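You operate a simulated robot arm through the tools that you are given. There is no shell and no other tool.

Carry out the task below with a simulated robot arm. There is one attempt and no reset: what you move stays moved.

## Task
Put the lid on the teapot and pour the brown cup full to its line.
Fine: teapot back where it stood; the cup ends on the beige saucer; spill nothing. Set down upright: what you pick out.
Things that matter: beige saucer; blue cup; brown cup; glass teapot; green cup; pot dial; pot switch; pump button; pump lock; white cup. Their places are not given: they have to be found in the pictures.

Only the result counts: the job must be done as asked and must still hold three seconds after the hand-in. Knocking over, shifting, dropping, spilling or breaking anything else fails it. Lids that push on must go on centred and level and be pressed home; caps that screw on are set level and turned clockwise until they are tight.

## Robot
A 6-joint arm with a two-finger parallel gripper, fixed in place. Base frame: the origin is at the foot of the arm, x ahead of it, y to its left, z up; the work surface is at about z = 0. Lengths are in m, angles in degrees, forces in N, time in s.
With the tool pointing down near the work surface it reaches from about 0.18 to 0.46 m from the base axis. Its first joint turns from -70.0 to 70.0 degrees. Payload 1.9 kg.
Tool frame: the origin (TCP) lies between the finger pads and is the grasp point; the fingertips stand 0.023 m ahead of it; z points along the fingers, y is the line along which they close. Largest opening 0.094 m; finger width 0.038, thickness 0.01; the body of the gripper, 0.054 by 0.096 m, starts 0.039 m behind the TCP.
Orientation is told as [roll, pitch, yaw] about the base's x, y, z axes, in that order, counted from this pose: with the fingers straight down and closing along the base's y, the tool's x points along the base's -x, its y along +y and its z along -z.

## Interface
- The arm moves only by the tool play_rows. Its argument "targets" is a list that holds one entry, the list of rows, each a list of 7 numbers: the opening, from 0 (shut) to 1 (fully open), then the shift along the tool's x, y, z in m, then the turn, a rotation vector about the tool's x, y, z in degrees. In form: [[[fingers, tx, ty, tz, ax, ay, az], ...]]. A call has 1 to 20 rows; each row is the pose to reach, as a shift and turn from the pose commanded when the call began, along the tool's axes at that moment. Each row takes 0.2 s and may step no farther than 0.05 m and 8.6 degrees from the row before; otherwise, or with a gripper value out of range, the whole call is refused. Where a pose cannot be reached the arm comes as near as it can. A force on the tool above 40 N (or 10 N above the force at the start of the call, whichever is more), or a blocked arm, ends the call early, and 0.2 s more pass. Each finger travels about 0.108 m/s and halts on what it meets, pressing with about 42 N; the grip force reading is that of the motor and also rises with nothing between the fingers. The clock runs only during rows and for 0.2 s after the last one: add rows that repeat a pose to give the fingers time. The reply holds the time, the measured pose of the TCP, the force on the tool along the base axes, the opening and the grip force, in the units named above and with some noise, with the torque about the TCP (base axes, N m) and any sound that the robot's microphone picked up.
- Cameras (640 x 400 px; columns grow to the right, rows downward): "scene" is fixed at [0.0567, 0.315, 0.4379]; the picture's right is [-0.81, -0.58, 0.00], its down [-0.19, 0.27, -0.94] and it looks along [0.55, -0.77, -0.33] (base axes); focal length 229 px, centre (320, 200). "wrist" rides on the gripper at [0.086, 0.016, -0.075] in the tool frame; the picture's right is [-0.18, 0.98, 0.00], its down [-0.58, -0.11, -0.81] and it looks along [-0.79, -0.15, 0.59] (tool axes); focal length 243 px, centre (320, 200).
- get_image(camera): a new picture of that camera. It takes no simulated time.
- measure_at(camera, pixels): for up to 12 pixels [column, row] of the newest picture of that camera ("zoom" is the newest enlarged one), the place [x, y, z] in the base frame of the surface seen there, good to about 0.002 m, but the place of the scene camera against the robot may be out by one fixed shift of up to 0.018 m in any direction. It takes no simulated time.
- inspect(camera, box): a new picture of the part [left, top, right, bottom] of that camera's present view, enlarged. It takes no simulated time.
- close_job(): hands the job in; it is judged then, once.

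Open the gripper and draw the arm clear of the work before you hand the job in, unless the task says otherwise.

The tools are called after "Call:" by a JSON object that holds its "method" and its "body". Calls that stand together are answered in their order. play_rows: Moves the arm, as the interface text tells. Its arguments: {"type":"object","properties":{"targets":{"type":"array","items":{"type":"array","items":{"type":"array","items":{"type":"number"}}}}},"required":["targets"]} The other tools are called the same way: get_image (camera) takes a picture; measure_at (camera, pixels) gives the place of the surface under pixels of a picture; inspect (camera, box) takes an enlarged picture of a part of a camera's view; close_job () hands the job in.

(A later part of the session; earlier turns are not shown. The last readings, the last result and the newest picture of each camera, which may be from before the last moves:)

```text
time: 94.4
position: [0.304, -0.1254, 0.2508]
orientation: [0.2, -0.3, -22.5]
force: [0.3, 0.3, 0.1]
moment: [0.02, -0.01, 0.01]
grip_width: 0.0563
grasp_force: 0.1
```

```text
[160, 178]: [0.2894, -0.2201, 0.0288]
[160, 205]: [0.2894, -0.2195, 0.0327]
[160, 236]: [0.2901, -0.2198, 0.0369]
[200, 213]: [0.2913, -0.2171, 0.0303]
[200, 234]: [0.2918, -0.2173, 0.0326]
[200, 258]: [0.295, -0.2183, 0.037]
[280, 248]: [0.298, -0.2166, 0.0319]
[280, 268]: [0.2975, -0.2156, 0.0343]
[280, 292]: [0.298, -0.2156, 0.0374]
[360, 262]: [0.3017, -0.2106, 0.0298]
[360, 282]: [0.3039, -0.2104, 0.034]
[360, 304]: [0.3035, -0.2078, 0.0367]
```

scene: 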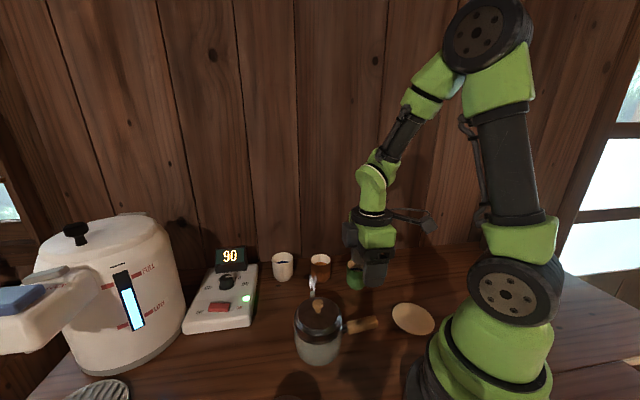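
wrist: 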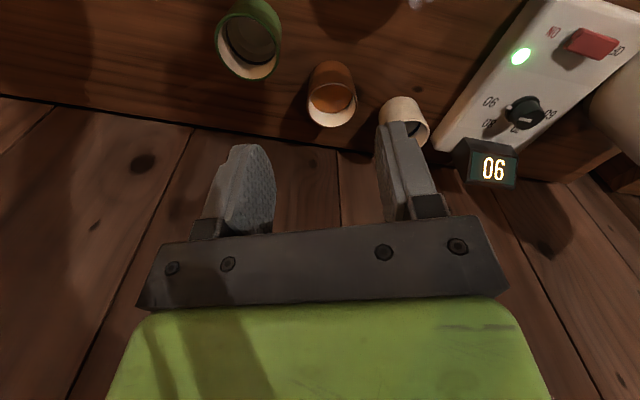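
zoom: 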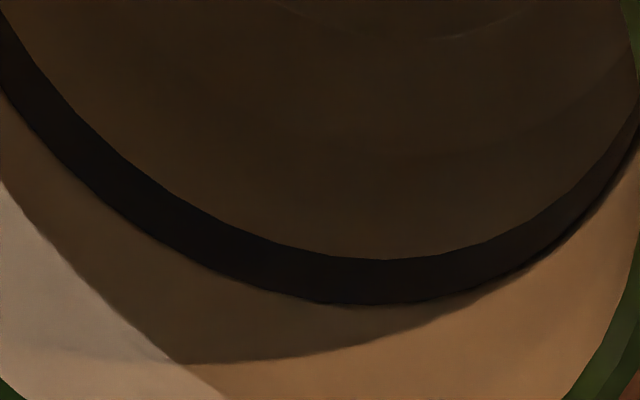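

The band spans z 0.030–0.037 and the tea stands at about 0.038, right at its upper edge, so the cup is full to the line and there is no safe way to take tea back. Next I look at the saucer with the wrist camera to get its exact centre before carrying the cup.

Call:
{"method": "play_rows", "body": {"targets": [[[0.6, 0.02, 0.01, 0, 0, 0, 4], [0.6, 0.045, 0.024, 0, 0, 0, 8], [0.6, 0.075, 0.04, 0, 0, 0, 13], [0.6, 0.105, 0.055, 0.01, 0, 0, 18], [0.6, 0.13, 0.068, 0.02, 0, 0, 22], [0.6, 0.144, 0.0757, 0.03, 0, 0, 24.5], [0.6, 0.144, 0.0757, 0.03, 0, 0, 24.5]]]}}

Call:
{"method": "get_image", "body": {"camera": "wrist"}}

Call:
{"method": "inspect", "body": {"camera": "wrist", "box": [150, 70, 250, 150]}}

```text
time: 96.0
position: [0.2005, -0.0014, 0.221]
orientation: [0.4, -0.2, -47.0]
force: [-0.2, 0.6, -0.8]
moment: [-0.01, 0.02, -0.01]
grip_width: 0.0566
grasp_force: 0.0
```

```text
taken
```

wrist: 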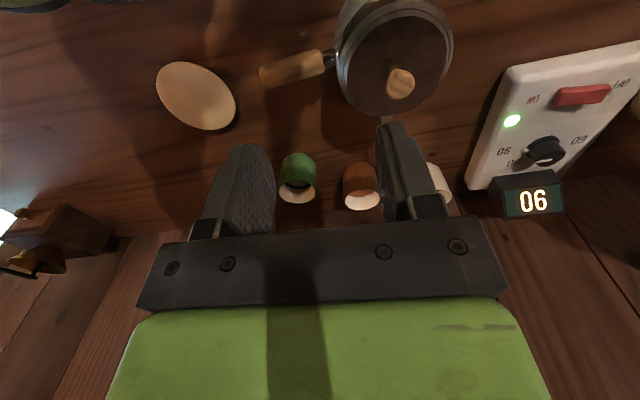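

```text
5.00 times, centred on (200, 110) of wrist
```

zoom: 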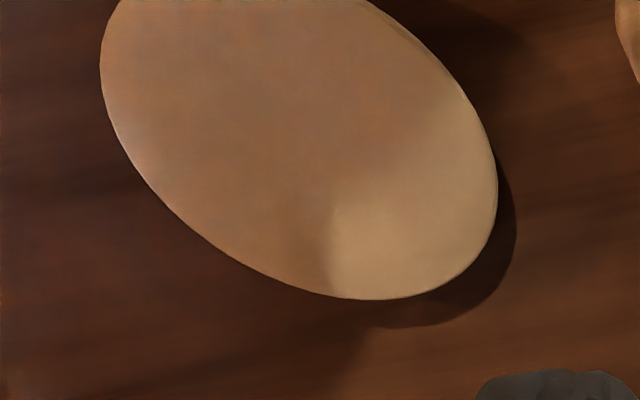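

The saucer spans roughly (155..236, 61..131) in the wrist picture. I zoom to all of it and measure its rim.

Call:
{"method": "inspect", "body": {"camera": "wrist", "box": [140, 50, 250, 140]}}

```text
4.44 times, centred on (195, 95) of wrist
```

zoom: 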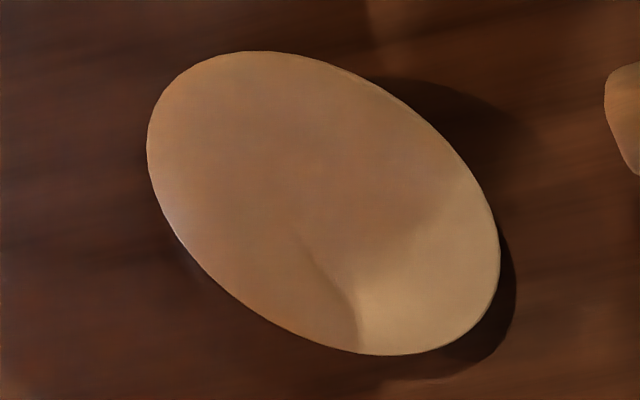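

The saucer's rim ellipse is fully visible; I measure twelve points around its edge just inside the border, then the middle.

Call:
{"method": "measure_at", "body": {"camera": "zoom", "pixels": [[152, 140], [165, 95], [200, 65], [260, 55], [330, 70], [400, 108], [455, 160], [488, 210], [495, 260], [475, 310], [430, 345], [370, 350]]}}

Call:
{"method": "measure_at", "body": {"camera": "zoom", "pixels": [[310, 335], [255, 300], [210, 255], [170, 200], [320, 205], [300, 190], [340, 220], [320, 170], [320, 240], [280, 200], [360, 210], [320, 130]]}}

```text
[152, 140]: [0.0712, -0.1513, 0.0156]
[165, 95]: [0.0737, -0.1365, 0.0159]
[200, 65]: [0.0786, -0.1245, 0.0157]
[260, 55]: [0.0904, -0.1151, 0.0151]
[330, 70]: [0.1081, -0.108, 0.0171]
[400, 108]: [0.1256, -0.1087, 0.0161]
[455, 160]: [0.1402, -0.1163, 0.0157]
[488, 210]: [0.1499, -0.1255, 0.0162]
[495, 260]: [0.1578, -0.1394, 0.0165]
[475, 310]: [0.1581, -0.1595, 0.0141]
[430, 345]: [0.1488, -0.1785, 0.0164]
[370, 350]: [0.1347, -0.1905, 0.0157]
```

```text
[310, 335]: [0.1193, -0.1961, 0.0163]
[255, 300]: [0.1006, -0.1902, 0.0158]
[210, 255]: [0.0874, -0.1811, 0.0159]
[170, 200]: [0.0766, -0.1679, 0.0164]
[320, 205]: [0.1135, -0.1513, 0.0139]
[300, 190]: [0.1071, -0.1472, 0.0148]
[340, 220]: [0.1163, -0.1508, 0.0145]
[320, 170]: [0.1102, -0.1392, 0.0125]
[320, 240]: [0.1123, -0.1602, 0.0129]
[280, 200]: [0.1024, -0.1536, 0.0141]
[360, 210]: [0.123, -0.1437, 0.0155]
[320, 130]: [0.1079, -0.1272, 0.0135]
```

The saucer's centre is (0.115,-0.152), radius 0.0435, top z ≈ 0.014. Now I fly to above the brown cup with yaw 30, so that the fingers close across the row of cups where there is room.

Call:
{"method": "play_rows", "body": {"targets": [[[0.9, -0.012, 0.001, 0, 0, 0, -5], [0.9, -0.034, 0.003, 0, 0, 0, -12], [0.9, -0.058, 0.006, 0, 0, 0, -19], [0.9, -0.082, 0.008, 0, 0, 0, -26], [0.9, -0.106, 0.011, 0, 0, 0, -33], [0.9, -0.13, 0.013, 0, 0, 0, -40], [0.9, -0.154, 0.016, 0, 0, 0, -47], [0.9, -0.178, 0.018, 0, 0, 0, -54], [0.9, -0.2, 0.0205, 0, 0, 0, -61], [0.9, -0.218, 0.0225, 0, 0, 0, -68], [0.9, -0.23, 0.0237, 0, 0, 0, -74], [0.9, -0.2344, 0.0241, 0, 0, 0, -77], [0.9, -0.2344, 0.0241, 0.03, 0, 0, -77], [0.9, -0.2344, 0.0241, 0.05, 0, 0, -77], [0.9, -0.2344, 0.0241, 0.05, 0, 0, -77]]]}}

Call:
{"method": "get_image", "body": {"camera": "wrist"}}

Call:
{"method": "get_image", "body": {"camera": "scene"}}

```text
time: 99.2
position: [0.3809, -0.1553, 0.1704]
orientation: [-0.2, -0.3, 30.2]
force: [0.4, 0.1, 0.0]
moment: [0.0, -0.02, 0.03]
grip_width: 0.0849
grasp_force: 0.1
```

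```text
taken
```

wrist: 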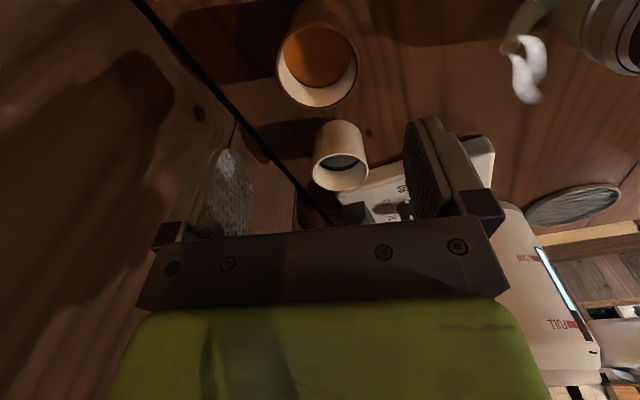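

```text
taken
```

scene: 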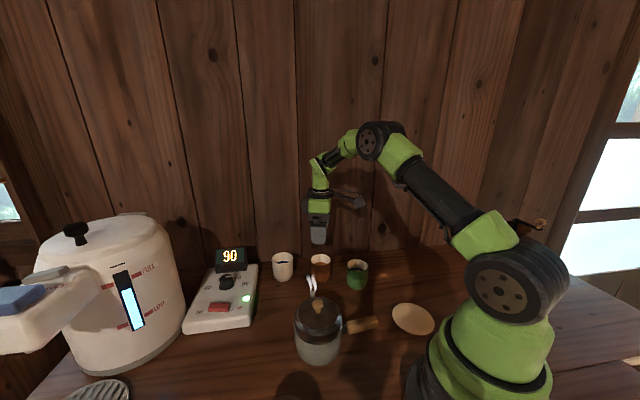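

The brown cup is under the gripper at (317,60). The wall's foot is the dark line through (185,55); I measure it and the cup's rim to check finger clearance.

Call:
{"method": "inspect", "body": {"camera": "wrist", "box": [260, 0, 380, 115]}}

Call:
{"method": "measure_at", "body": {"camera": "zoom", "pixels": [[172, 130], [195, 75], [245, 50], [300, 60], [345, 95], [365, 160], [355, 240], [300, 330], [240, 330], [185, 250], [270, 200], [250, 150]]}}

Call:
{"method": "measure_at", "body": {"camera": "wrist", "pixels": [[150, 10], [185, 50], [215, 90], [250, 130], [230, 60], [250, 90], [200, 100], [160, 60]]}}

```text
3.48 times, centred on (320, 58) of wrist
```

zoom: 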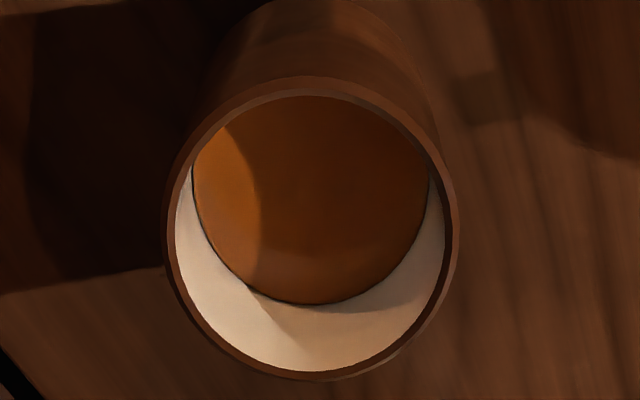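

```text
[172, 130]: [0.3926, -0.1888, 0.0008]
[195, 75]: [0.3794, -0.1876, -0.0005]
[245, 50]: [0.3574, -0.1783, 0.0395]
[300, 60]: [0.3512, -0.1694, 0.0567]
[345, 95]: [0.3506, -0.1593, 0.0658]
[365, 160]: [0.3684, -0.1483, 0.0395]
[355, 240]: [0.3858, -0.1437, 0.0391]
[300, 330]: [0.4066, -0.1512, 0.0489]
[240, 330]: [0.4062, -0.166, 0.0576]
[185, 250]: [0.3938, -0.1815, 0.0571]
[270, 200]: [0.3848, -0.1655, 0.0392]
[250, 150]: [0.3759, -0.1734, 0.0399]
```

```text
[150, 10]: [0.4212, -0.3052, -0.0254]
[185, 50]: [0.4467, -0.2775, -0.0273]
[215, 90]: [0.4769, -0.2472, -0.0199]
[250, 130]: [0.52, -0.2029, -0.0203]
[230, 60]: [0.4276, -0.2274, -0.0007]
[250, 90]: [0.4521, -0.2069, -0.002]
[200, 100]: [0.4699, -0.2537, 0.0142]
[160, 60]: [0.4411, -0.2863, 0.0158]
```

The wall is well clear (about 13 cm from the cup). I measure the rim ring once more from here for a precise centre.

Call:
{"method": "measure_at", "body": {"camera": "zoom", "pixels": [[169, 215], [452, 225], [312, 86], [325, 376], [222, 117], [405, 122], [200, 318], [424, 308], [260, 363], [385, 355], [180, 165], [440, 170]]}}

```text
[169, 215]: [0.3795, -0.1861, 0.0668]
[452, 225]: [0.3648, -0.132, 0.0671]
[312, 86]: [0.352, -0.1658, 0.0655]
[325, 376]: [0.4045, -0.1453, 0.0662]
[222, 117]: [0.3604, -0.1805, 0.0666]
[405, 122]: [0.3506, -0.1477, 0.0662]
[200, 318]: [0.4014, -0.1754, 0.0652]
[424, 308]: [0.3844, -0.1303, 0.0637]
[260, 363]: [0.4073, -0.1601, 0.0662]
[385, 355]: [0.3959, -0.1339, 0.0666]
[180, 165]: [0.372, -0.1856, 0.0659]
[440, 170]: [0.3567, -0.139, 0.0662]
```

The cup's centre is about 3 mm toward +x of the tool and 1 mm toward −y. I correct that and descend with open fingers to TCP z 0.042.

Call:
{"method": "play_rows", "body": {"targets": [[[0.95, 0.003, -0.001, 0.02, 0, 0, 0], [0.95, 0.003, -0.001, 0.045, 0, 0, 0], [0.95, 0.003, -0.001, 0.07, 0, 0, 0], [0.95, 0.003, -0.001, 0.09, 0, 0, 0], [0.95, 0.003, -0.001, 0.107, 0, 0, 0], [0.95, 0.003, -0.001, 0.119, 0, 0, 0], [0.95, 0.003, -0.001, 0.127, 0, 0, 0], [0.95, 0.003, -0.001, 0.127, 0, 0, 0]]]}}

Call:
{"method": "get_image", "body": {"camera": "wrist"}}

Call:
{"method": "inspect", "body": {"camera": "scene", "box": [260, 220, 380, 300]}}

```text
time: 101.0
position: [0.3786, -0.1591, 0.0445]
orientation: [-0.2, -0.3, 30.1]
force: [0.3, -0.2, -0.3]
moment: [-0.02, 0.01, 0.0]
grip_width: 0.0893
grasp_force: 0.1
```

```text
taken
```

wrist: 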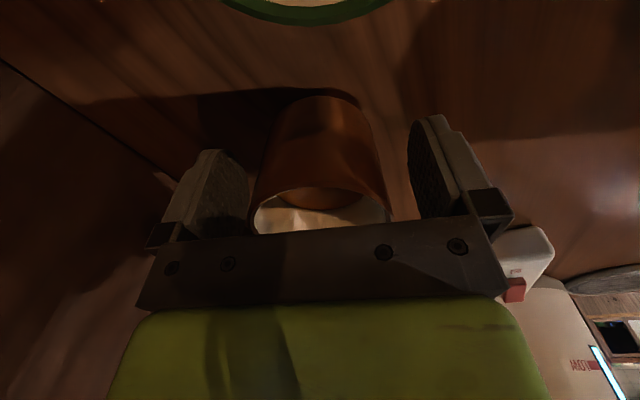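

```text
5.00 times, centred on (320, 260) of scene
```

zoom: 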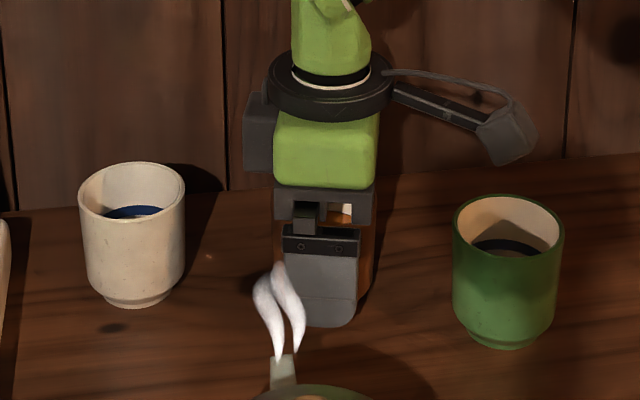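

The cup is centred between the fingers (columns 252–392). I close slowly on it.

Call:
{"method": "play_rows", "body": {"targets": [[[0.88, 0, 0, 0, 0, 0, 0], [0.81, 0, 0, 0, 0, 0, 0], [0.75, 0, 0, 0, 0, 0, 0], [0.7, 0, 0, 0, 0, 0, 0], [0.66, 0, 0, 0, 0, 0, 0], [0.62, 0, 0, 0, 0, 0, 0], [0.58, 0, 0, 0, 0, 0, 0], [0.5, 0, 0, 0, 0, 0, 0], [0.4, 0, 0, 0, 0, 0, 0], [0.3, 0, 0, 0, 0, 0, 0], [0.3, 0, 0, 0, 0, 0, 0]]]}}

Call:
{"method": "inspect", "body": {"camera": "wrist", "box": [200, 80, 440, 240]}}

```text
time: 103.4
position: [0.3772, -0.1584, 0.0448]
orientation: [-0.2, -0.4, 30.1]
force: [-1.1, 0.6, 1.4]
moment: [-0.02, -0.02, -0.02]
grip_width: 0.0574
grasp_force: 42.1
```

```text
2.50 times, centred on (320, 160) of wrist
```

zoom: 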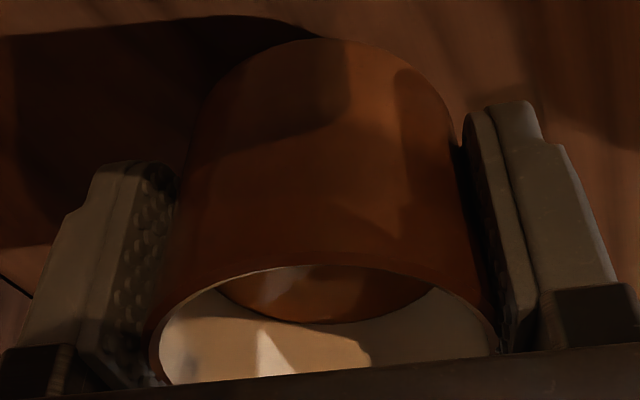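

The cup is gripped (57.4 mm, 42 N). I lift it smoothly, about 10 cm straight up.

Call:
{"method": "play_rows", "body": {"targets": [[[0.3, 0, 0, -0.001, 0, 0, 0], [0.3, 0, 0, -0.003, 0, 0, 0], [0.3, 0, 0, -0.006, 0, 0, 0], [0.3, 0, 0, -0.011, 0, 0, 0], [0.3, 0, 0, -0.017, 0, 0, 0], [0.3, 0, 0, -0.024, 0, 0, 0], [0.3, 0, 0, -0.032, 0, 0, 0], [0.3, 0, 0, -0.04, 0, 0, 0], [0.3, 0, 0, -0.048, 0, 0, 0], [0.3, 0, 0, -0.056, 0, 0, 0], [0.3, 0, 0, -0.064, 0, 0, 0], [0.3, 0, 0, -0.072, 0, 0, 0], [0.3, 0, 0, -0.08, 0, 0, 0], [0.3, 0, 0, -0.087, 0, 0, 0], [0.3, 0, 0, -0.093, 0, 0, 0], [0.3, 0, 0, -0.097, 0, 0, 0], [0.3, 0, 0, -0.099, 0, 0, 0], [0.3, 0, 0, -0.1, 0, 0, 0], [0.3, 0, 0, -0.1, 0, 0, 0]]]}}

Call:
{"method": "get_image", "body": {"camera": "scene"}}

Call:
{"method": "inspect", "body": {"camera": "wrist", "box": [200, 80, 440, 240]}}

```text
time: 107.4
position: [0.3768, -0.1584, 0.1445]
orientation: [-0.2, -0.3, 30.1]
force: [0.0, -0.3, -0.4]
moment: [-0.05, 0.01, 0.0]
grip_width: 0.0571
grasp_force: 41.9
```

```text
taken
```

scene: 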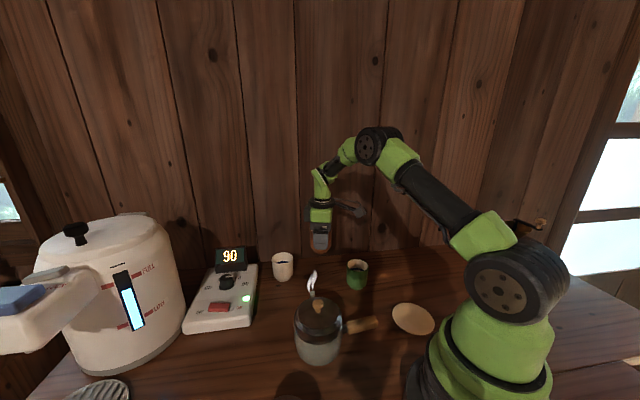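

```text
2.50 times, centred on (320, 160) of wrist
```

zoom: 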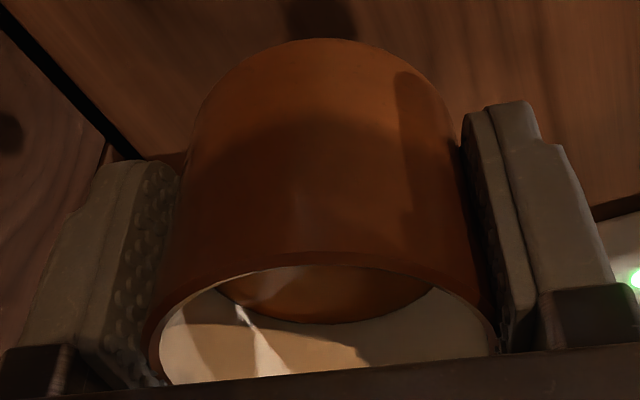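

The cup hangs level in the grip and the other cups are untouched. I carry it in one smooth slow sweep to above the saucer at (0.117,-0.154), at a height that clears the green cup.

Call:
{"method": "play_rows", "body": {"targets": [[[0.3, 0.0022, 0.0013, 0, 0, 0, 0.08], [0.3, 0.0067, 0.004, 0, 0, 0, 0.24], [0.3, 0.0134, 0.008, 0, 0, 0, 0.48], [0.3, 0.0223, 0.0134, 0, 0, 0, 0.8], [0.3, 0.0346, 0.0207, 0, 0, 0, 1.24], [0.3, 0.0479, 0.0288, 0, 0, 0, 1.72], [0.3, 0.0624, 0.0375, 0, 0, 0, 2.24], [0.3, 0.0781, 0.0468, 0, 0, 0, 2.8], [0.3, 0.0937, 0.0562, 0, 0, 0, 3.36], [0.3, 0.1093, 0.0656, 0, 0, 0, 3.92], [0.3, 0.1249, 0.0749, 0, 0, 0, 4.48], [0.3, 0.1405, 0.0843, 0, 0, 0, 5.04], [0.3, 0.1561, 0.0937, 0, 0, 0, 5.6], [0.3, 0.1706, 0.1024, 0, 0, 0, 6.12], [0.3, 0.184, 0.1104, 0, 0, 0, 6.6], [0.3, 0.1962, 0.1177, 0, 0, 0, 7.04], [0.3, 0.2063, 0.1238, 0, 0, 0, 7.4], [0.3, 0.2141, 0.1284, 0, 0, 0, 7.68], [0.3, 0.2197, 0.1318, 0, 0, 0, 7.88], [0.3, 0.223, 0.1338, 0, 0, 0, 8]]]}}

Call:
{"method": "get_image", "body": {"camera": "scene"}}

Call:
{"method": "get_image", "body": {"camera": "wrist"}}

```text
time: 111.6
position: [0.1169, -0.1548, 0.1429]
orientation: [0.0, -0.3, 22.1]
force: [-0.2, -0.1, -1.8]
moment: [0.0, 0.0, 0.01]
grip_width: 0.0567
grasp_force: 42.0
```

```text
taken
```

scene: 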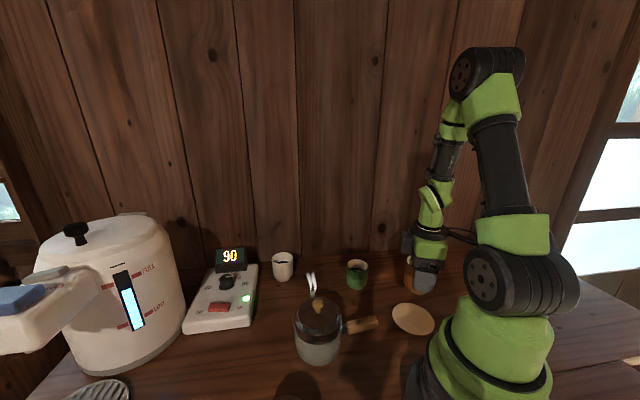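

```text
taken
```

wrist: 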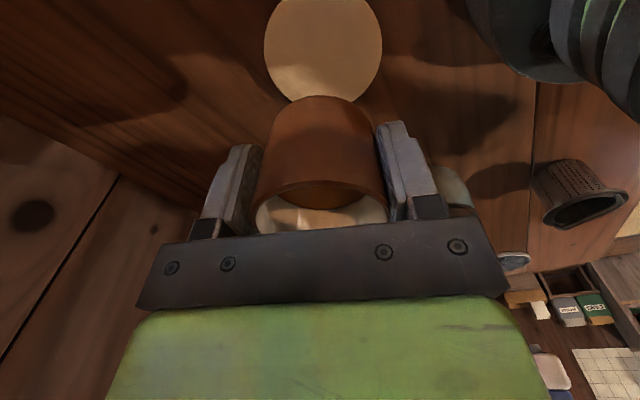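

The cup hovers over the saucer, which shows at (323,45). I measure the saucer's visible edges to check that the cup is centred over it.

Call:
{"method": "measure_at", "body": {"camera": "wrist", "pixels": [[267, 45], [380, 45], [272, 20], [376, 20], [285, 85], [362, 85], [300, 97], [345, 97], [290, 3], [360, 3], [323, 45], [323, 70]]}}

Call:
{"method": "inspect", "body": {"camera": "scene", "box": [370, 220, 480, 340]}}

```text
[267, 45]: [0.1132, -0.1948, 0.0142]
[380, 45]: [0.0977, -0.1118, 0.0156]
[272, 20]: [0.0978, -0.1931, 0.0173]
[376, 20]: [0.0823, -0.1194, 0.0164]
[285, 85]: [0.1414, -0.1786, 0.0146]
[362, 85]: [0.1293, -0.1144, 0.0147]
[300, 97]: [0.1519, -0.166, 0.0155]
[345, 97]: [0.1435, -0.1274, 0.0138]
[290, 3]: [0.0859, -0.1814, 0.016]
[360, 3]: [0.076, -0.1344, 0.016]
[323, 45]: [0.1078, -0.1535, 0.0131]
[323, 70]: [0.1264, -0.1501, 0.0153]
```

```text
3.33 times, centred on (425, 280) of scene
```

zoom: 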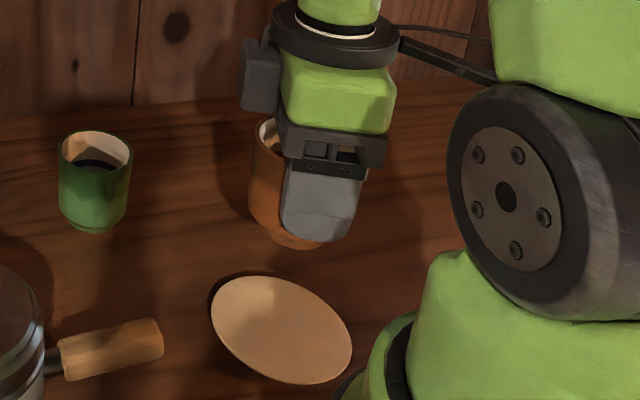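

The saucer's centre measures (0.114,-0.152), about 3 mm from the cup's axis, which is good. I lower the cup to about 4 mm above the saucer.

Call:
{"method": "play_rows", "body": {"targets": [[[0.3, 0.001, 0.001, 0.003, 0, 0, 0], [0.3, 0.001, 0.001, 0.009, 0, 0, 0], [0.3, 0.001, 0.001, 0.017, 0, 0, 0], [0.3, 0.001, 0.001, 0.026, 0, 0, 0], [0.3, 0.001, 0.001, 0.035, 0, 0, 0], [0.3, 0.001, 0.001, 0.044, 0, 0, 0], [0.3, 0.001, 0.001, 0.053, 0, 0, 0], [0.3, 0.001, 0.001, 0.061, 0, 0, 0], [0.3, 0.001, 0.001, 0.068, 0, 0, 0], [0.3, 0.001, 0.001, 0.074, 0, 0, 0], [0.3, 0.001, 0.001, 0.078, 0, 0, 0], [0.3, 0.001, 0.001, 0.08, 0, 0, 0], [0.3, 0.001, 0.001, 0.08, 0, 0, 0]]]}}

Call:
{"method": "inspect", "body": {"camera": "scene", "box": [360, 240, 470, 350]}}

```text
time: 114.4
position: [0.1159, -0.1535, 0.0632]
orientation: [-0.1, -0.5, 22.1]
force: [0.2, -0.6, -1.4]
moment: [0.03, 0.03, -0.03]
grip_width: 0.0563
grasp_force: 41.9
out of reach, approached as far as the arm can: row 6
```

```text
3.64 times, centred on (415, 295) of scene
```

zoom: 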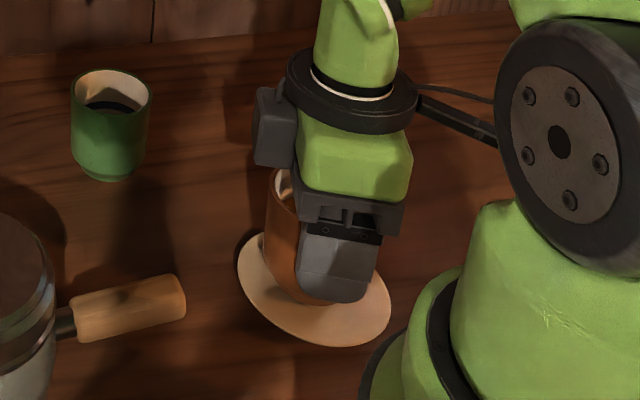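

The reply says one row was at the reach limit, but the pose is fine at (0.116,-0.1535,0.063). I lower in 1 mm steps toward contact, expected around z 0.058.

Call:
{"method": "play_rows", "body": {"targets": [[[0.3, 0, 0, 0.001, 0, 0, 0], [0.3, 0, 0, 0.002, 0, 0, 0], [0.3, 0, 0, 0.003, 0, 0, 0], [0.3, 0, 0, 0.003, 0, 0, 0]]]}}

```text
time: 115.4
position: [0.1148, -0.1547, 0.0593]
orientation: [-0.1, -0.3, 22.1]
force: [0.1, 0.1, 9.7]
moment: [-0.03, -0.04, -0.02]
grip_width: 0.0564
grasp_force: 42.3
```

Contact with the saucer is made (about +10 N, no moment). I ease off a little and open the fingers slowly by a few millimetres.

Call:
{"method": "play_rows", "body": {"targets": [[[0.3, 0, 0, -0.0003, 0, 0, 0], [0.5, 0, 0, -0.0003, 0, 0, 0], [0.62, 0, 0, -0.0003, 0, 0, 0], [0.66, 0, 0, -0.0003, 0, 0, 0], [0.7, 0, 0, -0.0003, 0, 0, 0], [0.75, 0, 0, -0.0003, 0, 0, 0], [0.78, 0, 0, -0.0003, 0, 0, 0], [0.78, 0, 0, -0.0003, 0, 0, 0]]]}}

Call:
{"method": "get_image", "body": {"camera": "wrist"}}

Call:
{"method": "inspect", "body": {"camera": "scene", "box": [360, 240, 470, 350]}}

```text
time: 117.2
position: [0.115, -0.1537, 0.0605]
orientation: [-0.2, -0.3, 22.2]
force: [0.0, 0.2, 0.5]
moment: [-0.01, -0.01, 0.01]
grip_width: 0.0733
grasp_force: 0.1
```

```text
taken
```

wrist: 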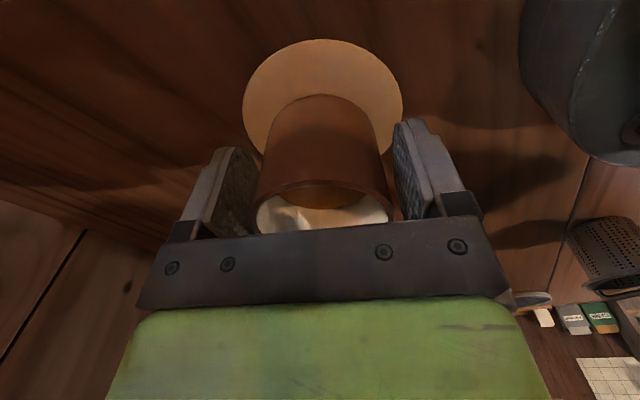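

```text
3.64 times, centred on (415, 295) of scene
```

zoom: 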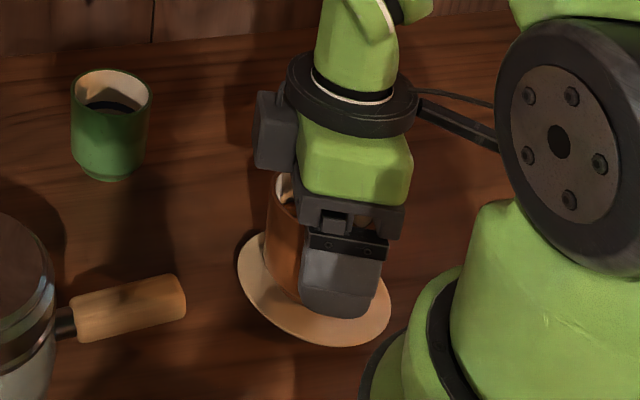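

The cup stands on the saucer and the fingers are free on both sides. I rise straight up.

Call:
{"method": "play_rows", "body": {"targets": [[[0.78, 0, 0, -0.006, 0, 0, 0], [0.78, 0, 0, -0.018, 0, 0, 0], [0.78, 0, 0, -0.034, 0, 0, 0], [0.78, 0, 0, -0.054, 0, 0, 0], [0.78, 0, 0, -0.076, 0, 0, 0], [0.78, 0, 0, -0.1, 0, 0, 0], [0.78, 0, 0, -0.12, 0, 0, 0], [0.78, 0, 0, -0.12, 0, 0, 0]]]}}

Call:
{"method": "get_image", "body": {"camera": "wrist"}}

Call:
{"method": "get_image", "body": {"camera": "scene"}}

Call:
{"method": "inspect", "body": {"camera": "wrist", "box": [240, 0, 400, 120]}}

```text
time: 119.0
position: [0.1133, -0.1535, 0.1809]
orientation: [0.0, -0.4, 22.0]
force: [0.0, 0.5, 0.2]
moment: [0.0, -0.02, -0.02]
grip_width: 0.0734
grasp_force: 0.0
out of reach, approached as far as the arm can: row 4
```

```text
taken
```

wrist: 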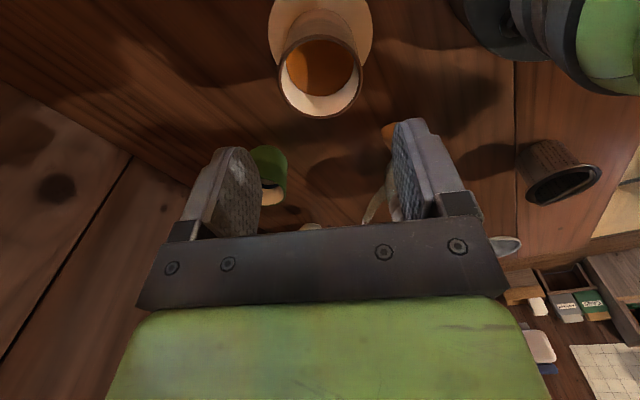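

```text
taken
```

scene: 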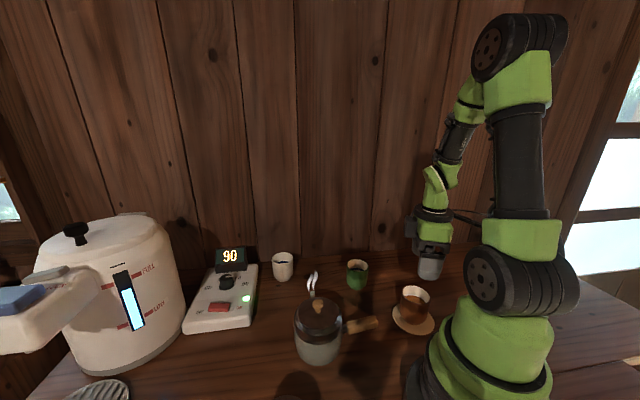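

```text
3.33 times, centred on (320, 60) of wrist
```

zoom: 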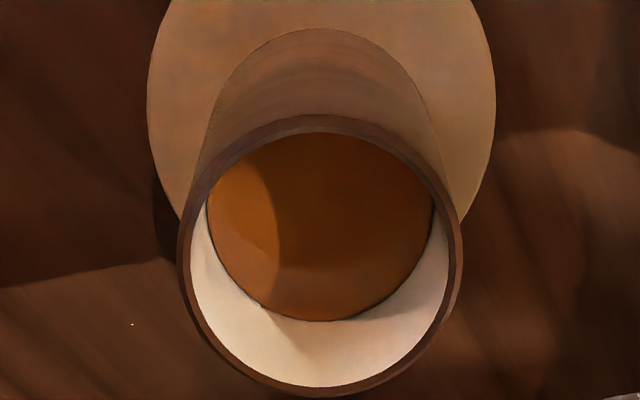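

The cup stands in the middle of the saucer. A thin dark line runs along the tea's edge; I zoom in strongly to see whether that is the last of the blue line still showing.

Call:
{"method": "inspect", "body": {"camera": "wrist", "box": [284, 60, 308, 96]}}

Call:
{"method": "inspect", "body": {"camera": "scene", "box": [398, 280, 434, 310]}}

```text
11.11 times, centred on (296, 78) of wrist
```

zoom: 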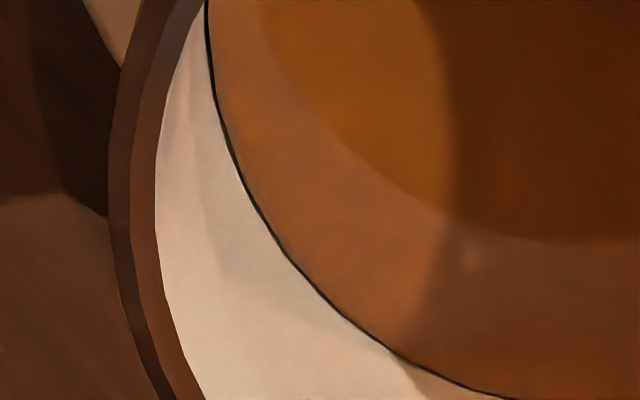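

```text
13.33 times, centred on (416, 295) of scene
```

zoom: 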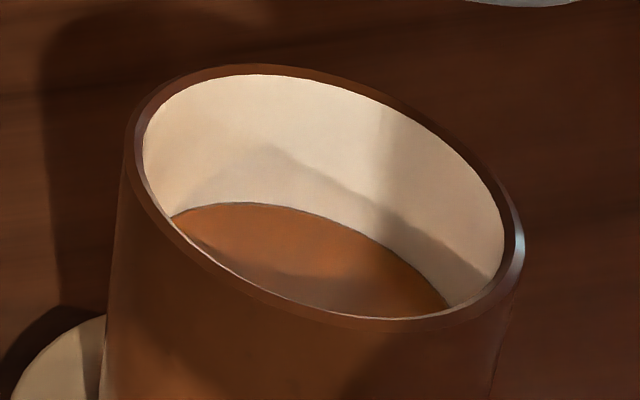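

The level cannot be told better from here; it is about 1 mm above the line's top edge. Before deciding, I check carefully whether the lid could be lifted off again by its knob (to return a few ml); I fly above the knob first.

Call:
{"method": "play_rows", "body": {"targets": [[[0.7, -0.015, 0.008, -0.01, 0, 0, 0], [0.6, -0.045, 0.024, -0.02, 0, 0, 0], [0.5, -0.08, 0.0425, -0.02, 0, 0, 0], [0.5, -0.115, 0.061, -0.02, 0, 0, 0], [0.5, -0.15, 0.08, -0.02, 0, 0, 0], [0.5, -0.18, 0.0955, -0.02, 0, 0, 0], [0.5, -0.2, 0.1062, -0.02, 0, 0, 0], [0.5, -0.2, 0.1062, -0.02, 0, 0, 0]]]}}

Call:
{"method": "get_image", "body": {"camera": "wrist"}}

Call:
{"method": "inspect", "body": {"camera": "wrist", "box": [240, 0, 400, 120]}}

```text
time: 120.8
position: [0.2609, 0.0178, 0.1998]
orientation: [-0.1, -0.3, 22.1]
force: [-0.5, 0.3, -0.6]
moment: [0.0, 0.01, -0.06]
grip_width: 0.047
grasp_force: 0.1
```

```text
taken
```

wrist: 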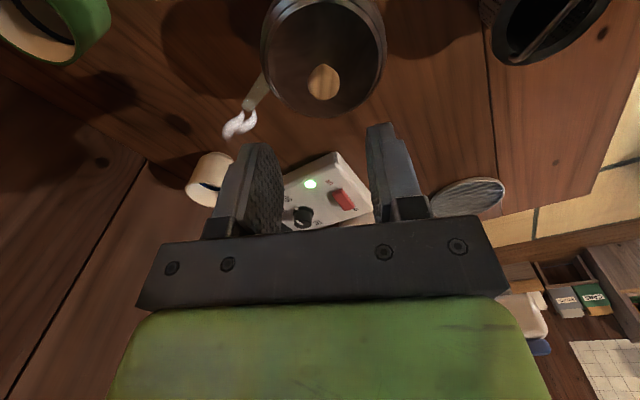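

```text
3.33 times, centred on (320, 60) of wrist
```

zoom: 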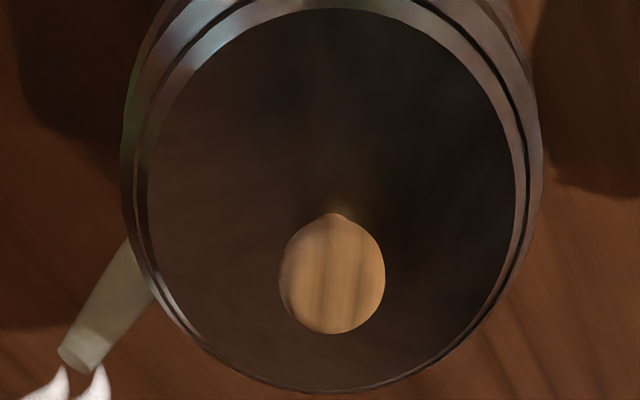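

The knob is at (323.6,81.6), so I correct 2 mm in x and y and descend around it to TCP z 0.119.

Call:
{"method": "play_rows", "body": {"targets": [[[0.5, 0.002, 0.0024, 0.03, 0, 0, 0], [0.5, 0.002, 0.0024, 0.055, 0, 0, 0], [0.5, 0.002, 0.0024, 0.072, 0, 0, 0], [0.5, 0.002, 0.0024, 0.081, 0, 0, 0], [0.5, 0.002, 0.0024, 0.081, 0, 0, 0]]]}}

Call:
{"method": "inspect", "body": {"camera": "wrist", "box": [200, 40, 440, 240]}}

```text
time: 122.0
position: [0.2569, 0.0201, 0.1194]
orientation: [-0.1, -0.3, 22.0]
force: [0.2, 0.5, -0.2]
moment: [0.0, 0.01, -0.02]
grip_width: 0.047
grasp_force: 0.1
```

```text
2.00 times, centred on (320, 140) of wrist
```

zoom: 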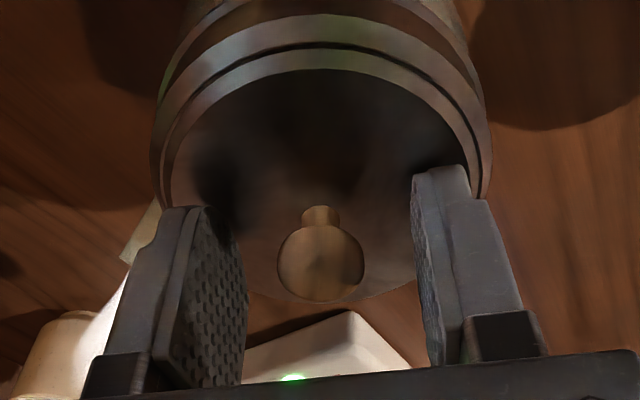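

The knob is centred between the pads. I close gently.

Call:
{"method": "play_rows", "body": {"targets": [[[0.4, 0, 0, 0, 0, 0, 0], [0.32, 0, 0, 0, 0, 0, 0], [0.26, 0, 0, 0, 0, 0, 0], [0.22, 0, 0, 0, 0, 0, 0], [0.15, 0, 0, 0, 0, 0, 0], [0.1, 0, 0, 0, 0, 0, 0], [0.1, 0, 0, 0, 0, 0, 0]]]}}

```text
time: 123.6
position: [0.2593, 0.0206, 0.1195]
orientation: [-0.2, -0.3, 22.1]
force: [-0.9, -0.9, 1.9]
moment: [0.0, 0.0, -0.12]
grip_width: 0.0196
grasp_force: 41.8
```

The knob is held. I pull up just 1 mm and read the force.

Call:
{"method": "play_rows", "body": {"targets": [[[0.1, 0, 0, -0.0005, 0, 0, 0], [0.1, 0, 0, -0.001, 0, 0, 0], [0.1, 0, 0, -0.001, 0, 0, 0]]]}}

```text
time: 124.4
position: [0.258, 0.0199, 0.1194]
orientation: [0.0, -0.4, 22.0]
force: [-0.1, 0.6, -0.6]
moment: [0.02, -0.02, 0.0]
grip_width: 0.0196
grasp_force: 42.1
heard: snap
```

A snap at under 1 N of pull: the lid comes off easily, so I can return a few ml to the pot and hit the line exactly. I lift the lid clear, slowly at first.

Call:
{"method": "play_rows", "body": {"targets": [[[0.1, 0, 0, -0.001, 0, 0, 0], [0.1, 0, 0, -0.003, 0, 0, 0], [0.1, 0, 0, -0.006, 0, 0, 0], [0.1, 0, 0, -0.012, 0, 0, 0], [0.1, 0, 0, -0.022, 0, 0, 0], [0.1, 0, 0, -0.035, 0, 0, 0], [0.1, 0, 0, -0.05, 0, 0, 0], [0.1, 0, 0, -0.06, 0, 0, 0], [0.1, 0, 0, -0.06, 0, 0, 0]]]}}

Call:
{"method": "get_image", "body": {"camera": "wrist"}}

Call:
{"method": "inspect", "body": {"camera": "scene", "box": [260, 250, 400, 370]}}

```text
time: 126.4
position: [0.2579, 0.0199, 0.1822]
orientation: [-0.1, -0.3, 22.0]
force: [0.1, 0.0, -1.1]
moment: [-0.01, 0.02, -0.01]
grip_width: 0.0197
grasp_force: 40.8
```

```text
taken
```

wrist: 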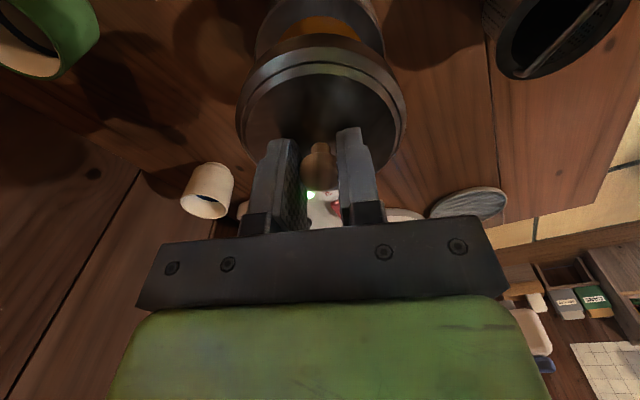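

```text
3.33 times, centred on (330, 310) of scene
```

zoom: 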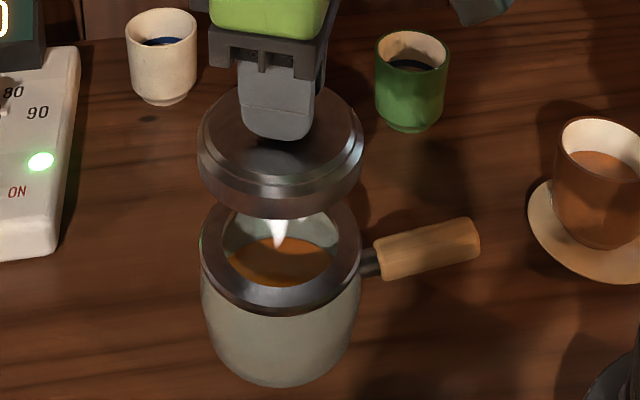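

The lid is off and the pot stayed put. I carry the lid back to its free spot at (0.316, 0.150) and lower it there.

Call:
{"method": "play_rows", "body": {"targets": [[[0.1, -0.008, 0.008, 0, 0, 0, 0], [0.1, -0.026, 0.025, 0, 0, 0, 0], [0.1, -0.048, 0.046, 0, 0, 0, 0], [0.1, -0.07, 0.0675, 0, 0, 0, 0], [0.1, -0.09, 0.087, 0, 0, 0, 0], [0.1, -0.1021, 0.0984, 0, 0, 0, 0], [0.1, -0.1021, 0.0984, 0.02, 0, 0, 0], [0.1, -0.1021, 0.0984, 0.05, 0, 0, 0], [0.1, -0.1021, 0.0984, 0.08, 0, 0, 0], [0.1, -0.1021, 0.0984, 0.105, 0, 0, 0], [0.1, -0.1021, 0.0984, 0.12, 0, 0, 0], [0.1, -0.1021, 0.0984, 0.127, 0, 0, 0], [0.1, -0.1021, 0.0984, 0.127, 0, 0, 0]]]}}

Call:
{"method": "get_image", "body": {"camera": "wrist"}}

```text
time: 129.2
position: [0.3159, 0.1518, 0.0556]
orientation: [0.0, -0.4, 22.1]
force: [-0.1, -0.3, -0.7]
moment: [0.01, 0.01, 0.03]
grip_width: 0.0195
grasp_force: 42.3
```

```text
taken
```

wrist: 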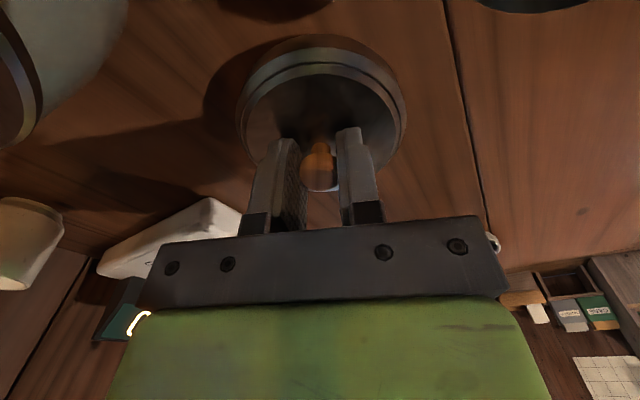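

The lid is some 5 mm above the table. I lower in 1 mm steps to contact.

Call:
{"method": "play_rows", "body": {"targets": [[[0.1, 0, 0, 0.002, 0, 0, 0], [0.1, 0, 0, 0.0035, 0, 0, 0], [0.1, 0, 0, 0.0045, 0, 0, 0], [0.1, 0, 0, 0.0055, 0, 0, 0], [0.1, 0, 0, 0.0055, 0, 0, 0]]]}}

```text
time: 130.4
position: [0.3161, 0.1523, 0.0495]
orientation: [-0.1, -0.4, 22.0]
force: [-13.6, -1.8, 29.2]
moment: [-0.03, 0.16, -0.12]
grip_width: 0.0195
grasp_force: 42.1
```

The lid is down (29 N). I relieve by 0.7 mm and open.

Call:
{"method": "play_rows", "body": {"targets": [[[0.1, 0, 0, -0.0005, 0, 0, 0], [0.1, 0, 0, -0.0008, 0, 0, 0], [0.1, 0, 0, -0.0008, 0, 0, 0]]]}}

Call:
{"method": "play_rows", "body": {"targets": [[[0.24, 0, 0, 0, 0, 0, 0], [0.35, 0, 0, 0, 0, 0, 0], [0.5, 0, 0, 0, 0, 0, 0], [0.5, 0, 0, -0.01, 0, 0, 0], [0.5, 0, 0, -0.03, 0, 0, 0], [0.5, 0, 0, -0.06, 0, 0, 0], [0.5, 0, 0, -0.1, 0, 0, 0], [0.5, 0, 0, -0.13, 0, 0, 0], [0.5, 0, 0, -0.15, 0, 0, 0], [0.5, 0, 0, -0.15, 0, 0, 0]]]}}

Call:
{"method": "get_image", "body": {"camera": "wrist"}}

Call:
{"method": "get_image", "body": {"camera": "scene"}}

```text
time: 131.2
position: [0.316, 0.1521, 0.05]
orientation: [-0.1, -0.4, 22.2]
force: [-0.1, 2.3, 3.9]
moment: [0.09, -0.2, 0.04]
grip_width: 0.0196
grasp_force: 42.1
```

```text
time: 133.4
position: [0.3158, 0.1498, 0.1999]
orientation: [-0.2, -0.4, 22.1]
force: [-0.4, -0.1, -0.4]
moment: [-0.02, -0.03, -0.01]
grip_width: 0.0473
grasp_force: 0.0
```

```text
taken
```

wrist: 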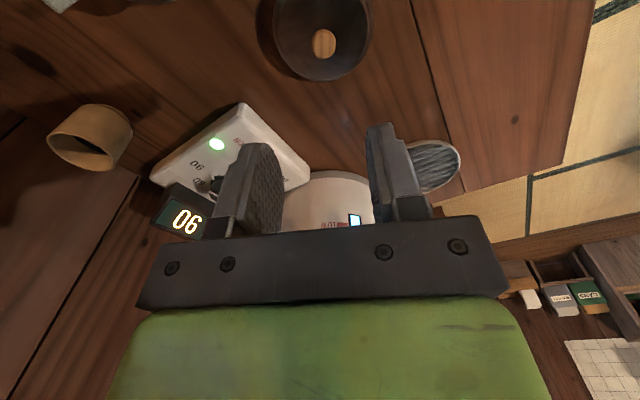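

```text
taken
```

scene: 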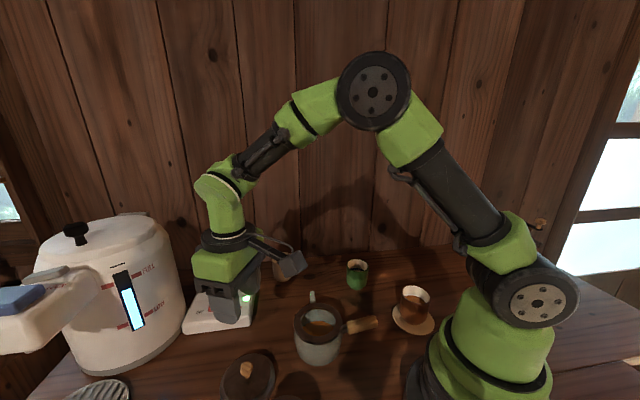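

The lid lies back on the table. Before lifting the full cup I test, with the empty gripper, whether the pouring posture (50° pitch beside the pot mouth) can be reached; first I move over there at height.

Call:
{"method": "play_rows", "body": {"targets": [[[0.5, 0.02, -0.012, 0, 0, 0, 3], [0.5, 0.045, -0.027, 0, 0, 0, 6], [0.5, 0.075, -0.045, 0, 0, 0, 9], [0.5, 0.105, -0.063, 0, 0, 0, 13], [0.5, 0.128, -0.077, 0, 0, 0, 16], [0.5, 0.1388, -0.0838, 0, 0, 0, 17.5], [0.5, 0.1388, -0.0838, 0.02, 0, 0, 17.5], [0.5, 0.1388, -0.0838, 0.04, 0, 0, 17.5], [0.5, 0.1388, -0.0838, 0.04, 0, 0, 17.5]]]}}

Call:
{"method": "play_rows", "body": {"targets": [[[0.5, 0, 0, 0, 0, 7, 0], [0.5, 0, 0, 0, 0, 14, 0], [0.5, 0, 0, 0, 0, 21, 0], [0.5, 0, 0, 0, 0, 28, 0], [0.5, 0, 0, 0, 0, 35, 0], [0.5, 0, 0, 0, 0, 42, 0], [0.5, 0, 0, 0, 0, 48, 0], [0.5, 0, 0, 0, 0, 52, 0], [0.5, 0, 0, 0, 0, 52, 0]]]}}

Call:
{"method": "get_image", "body": {"camera": "scene"}}

Call:
{"method": "get_image", "body": {"camera": "wrist"}}

```text
time: 135.4
position: [0.2181, 0.0202, 0.1593]
orientation: [0.0, -0.4, 4.5]
force: [0.6, -0.6, -0.4]
moment: [0.01, 0.02, -0.02]
grip_width: 0.0467
grasp_force: 0.0
```

```text
time: 137.4
position: [0.2184, 0.0217, 0.1592]
orientation: [0.0, 51.8, 4.6]
force: [0.5, 0.4, 0.3]
moment: [0.01, -0.01, 0.01]
grip_width: 0.0469
grasp_force: 0.0
```

```text
taken
```

scene: 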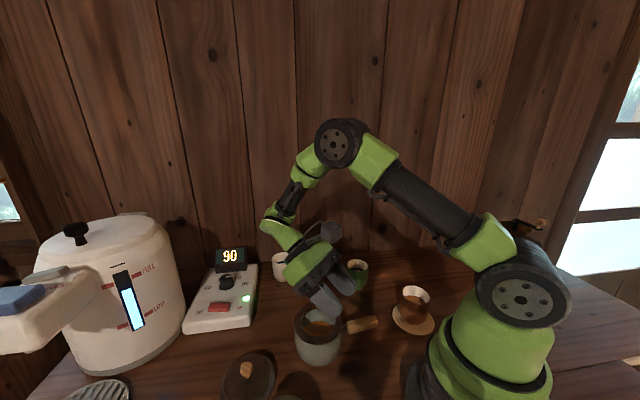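

```text
taken
```

wrist: 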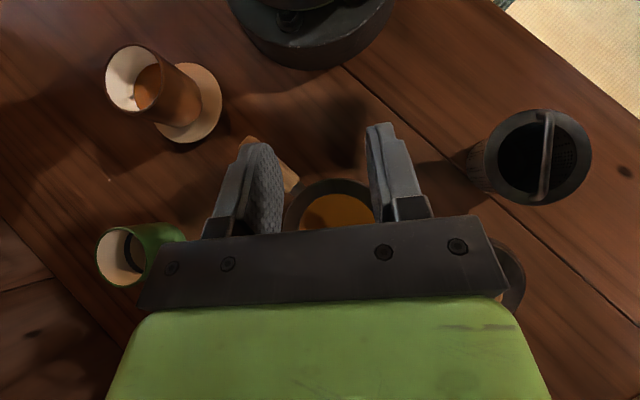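

The 52° posture is reachable. I tilt back, then fly to the cup on the saucer.

Call:
{"method": "play_rows", "body": {"targets": [[[0.5, 0, 0, 0, 0, -8, 0], [0.6, 0, 0, 0, 0, -16, 0], [0.7, 0, 0, 0, 0, -24, 0], [0.78, 0, 0, 0, 0, -32, 0], [0.78, 0, 0, 0, 0, -40, 0], [0.78, 0, 0, 0, 0, -47, 0], [0.78, 0, 0, 0, 0, -52, 0], [0.78, 0, 0, 0, 0, -52, 0]]]}}

Call:
{"method": "play_rows", "body": {"targets": [[[0.78, 0, 0, -0.02, 0, 0, -2], [0.78, 0.008, -0.025, -0.03, 0, 0, -5], [0.78, 0.024, -0.055, -0.03, 0, 0, -8], [0.78, 0.045, -0.085, -0.03, 0, 0, -11], [0.78, 0.068, -0.115, -0.03, 0, 0, -14], [0.78, 0.09, -0.14, -0.03, 0, 0, -16], [0.78, 0.107, -0.158, -0.03, 0, 0, -17], [0.78, 0.1165, -0.1654, -0.03, 0, 0, -17.5], [0.78, 0.1165, -0.1654, -0.03, 0, 0, -17.5]]]}}

Call:
{"method": "get_image", "body": {"camera": "wrist"}}

```text
time: 139.2
position: [0.2171, 0.0214, 0.1588]
orientation: [0.0, -0.4, 4.4]
force: [0.1, -0.5, 0.0]
moment: [0.03, 0.03, -0.01]
grip_width: 0.0731
grasp_force: 0.0
```

```text
time: 141.2
position: [0.113, -0.1534, 0.1902]
orientation: [-0.1, -0.3, 22.1]
force: [-0.2, -0.5, -0.6]
moment: [0.0, -0.03, 0.02]
grip_width: 0.0732
grasp_force: 0.0
```

```text
taken
```

wrist: 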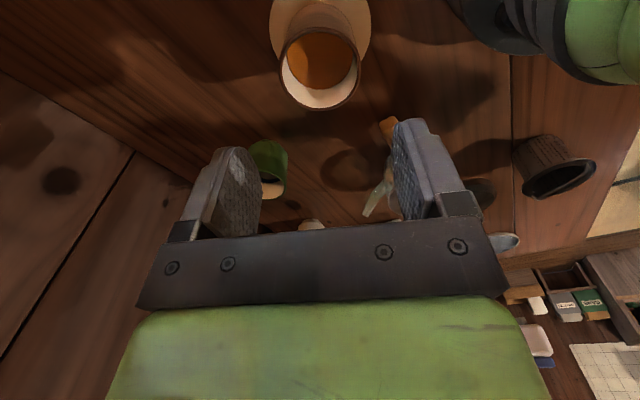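

The cup's rim is centred at (321,68), right under the TCP. I descend around it to TCP z 0.061 with the fingers 73 mm open.

Call:
{"method": "play_rows", "body": {"targets": [[[0.8, 0, 0, 0.02, 0, 0, 0], [0.8, 0, 0, 0.045, 0, 0, 0], [0.8, 0, 0, 0.07, 0, 0, 0], [0.8, 0, 0, 0.092, 0, 0, 0], [0.8, 0, 0, 0.11, 0, 0, 0], [0.8, 0, 0, 0.122, 0, 0, 0], [0.8, 0, 0, 0.129, 0, 0, 0], [0.8, 0, 0, 0.129, 0, 0, 0]]]}}

Call:
{"method": "get_image", "body": {"camera": "wrist"}}

```text
time: 143.0
position: [0.1165, -0.1531, 0.0608]
orientation: [-0.1, -0.3, 22.1]
force: [0.4, 0.9, -0.9]
moment: [-0.03, 0.02, -0.01]
grip_width: 0.0754
grasp_force: 0.0
```

```text
taken
```

wrist: 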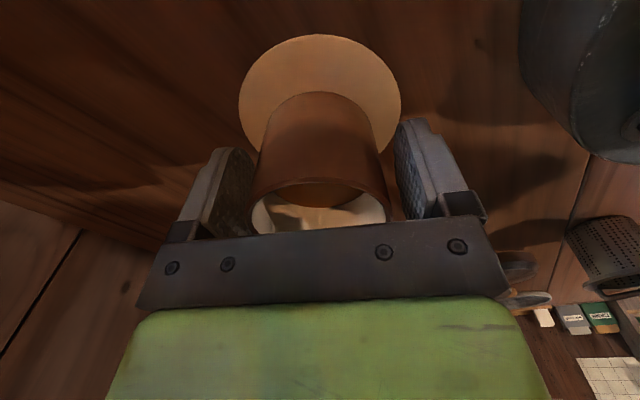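

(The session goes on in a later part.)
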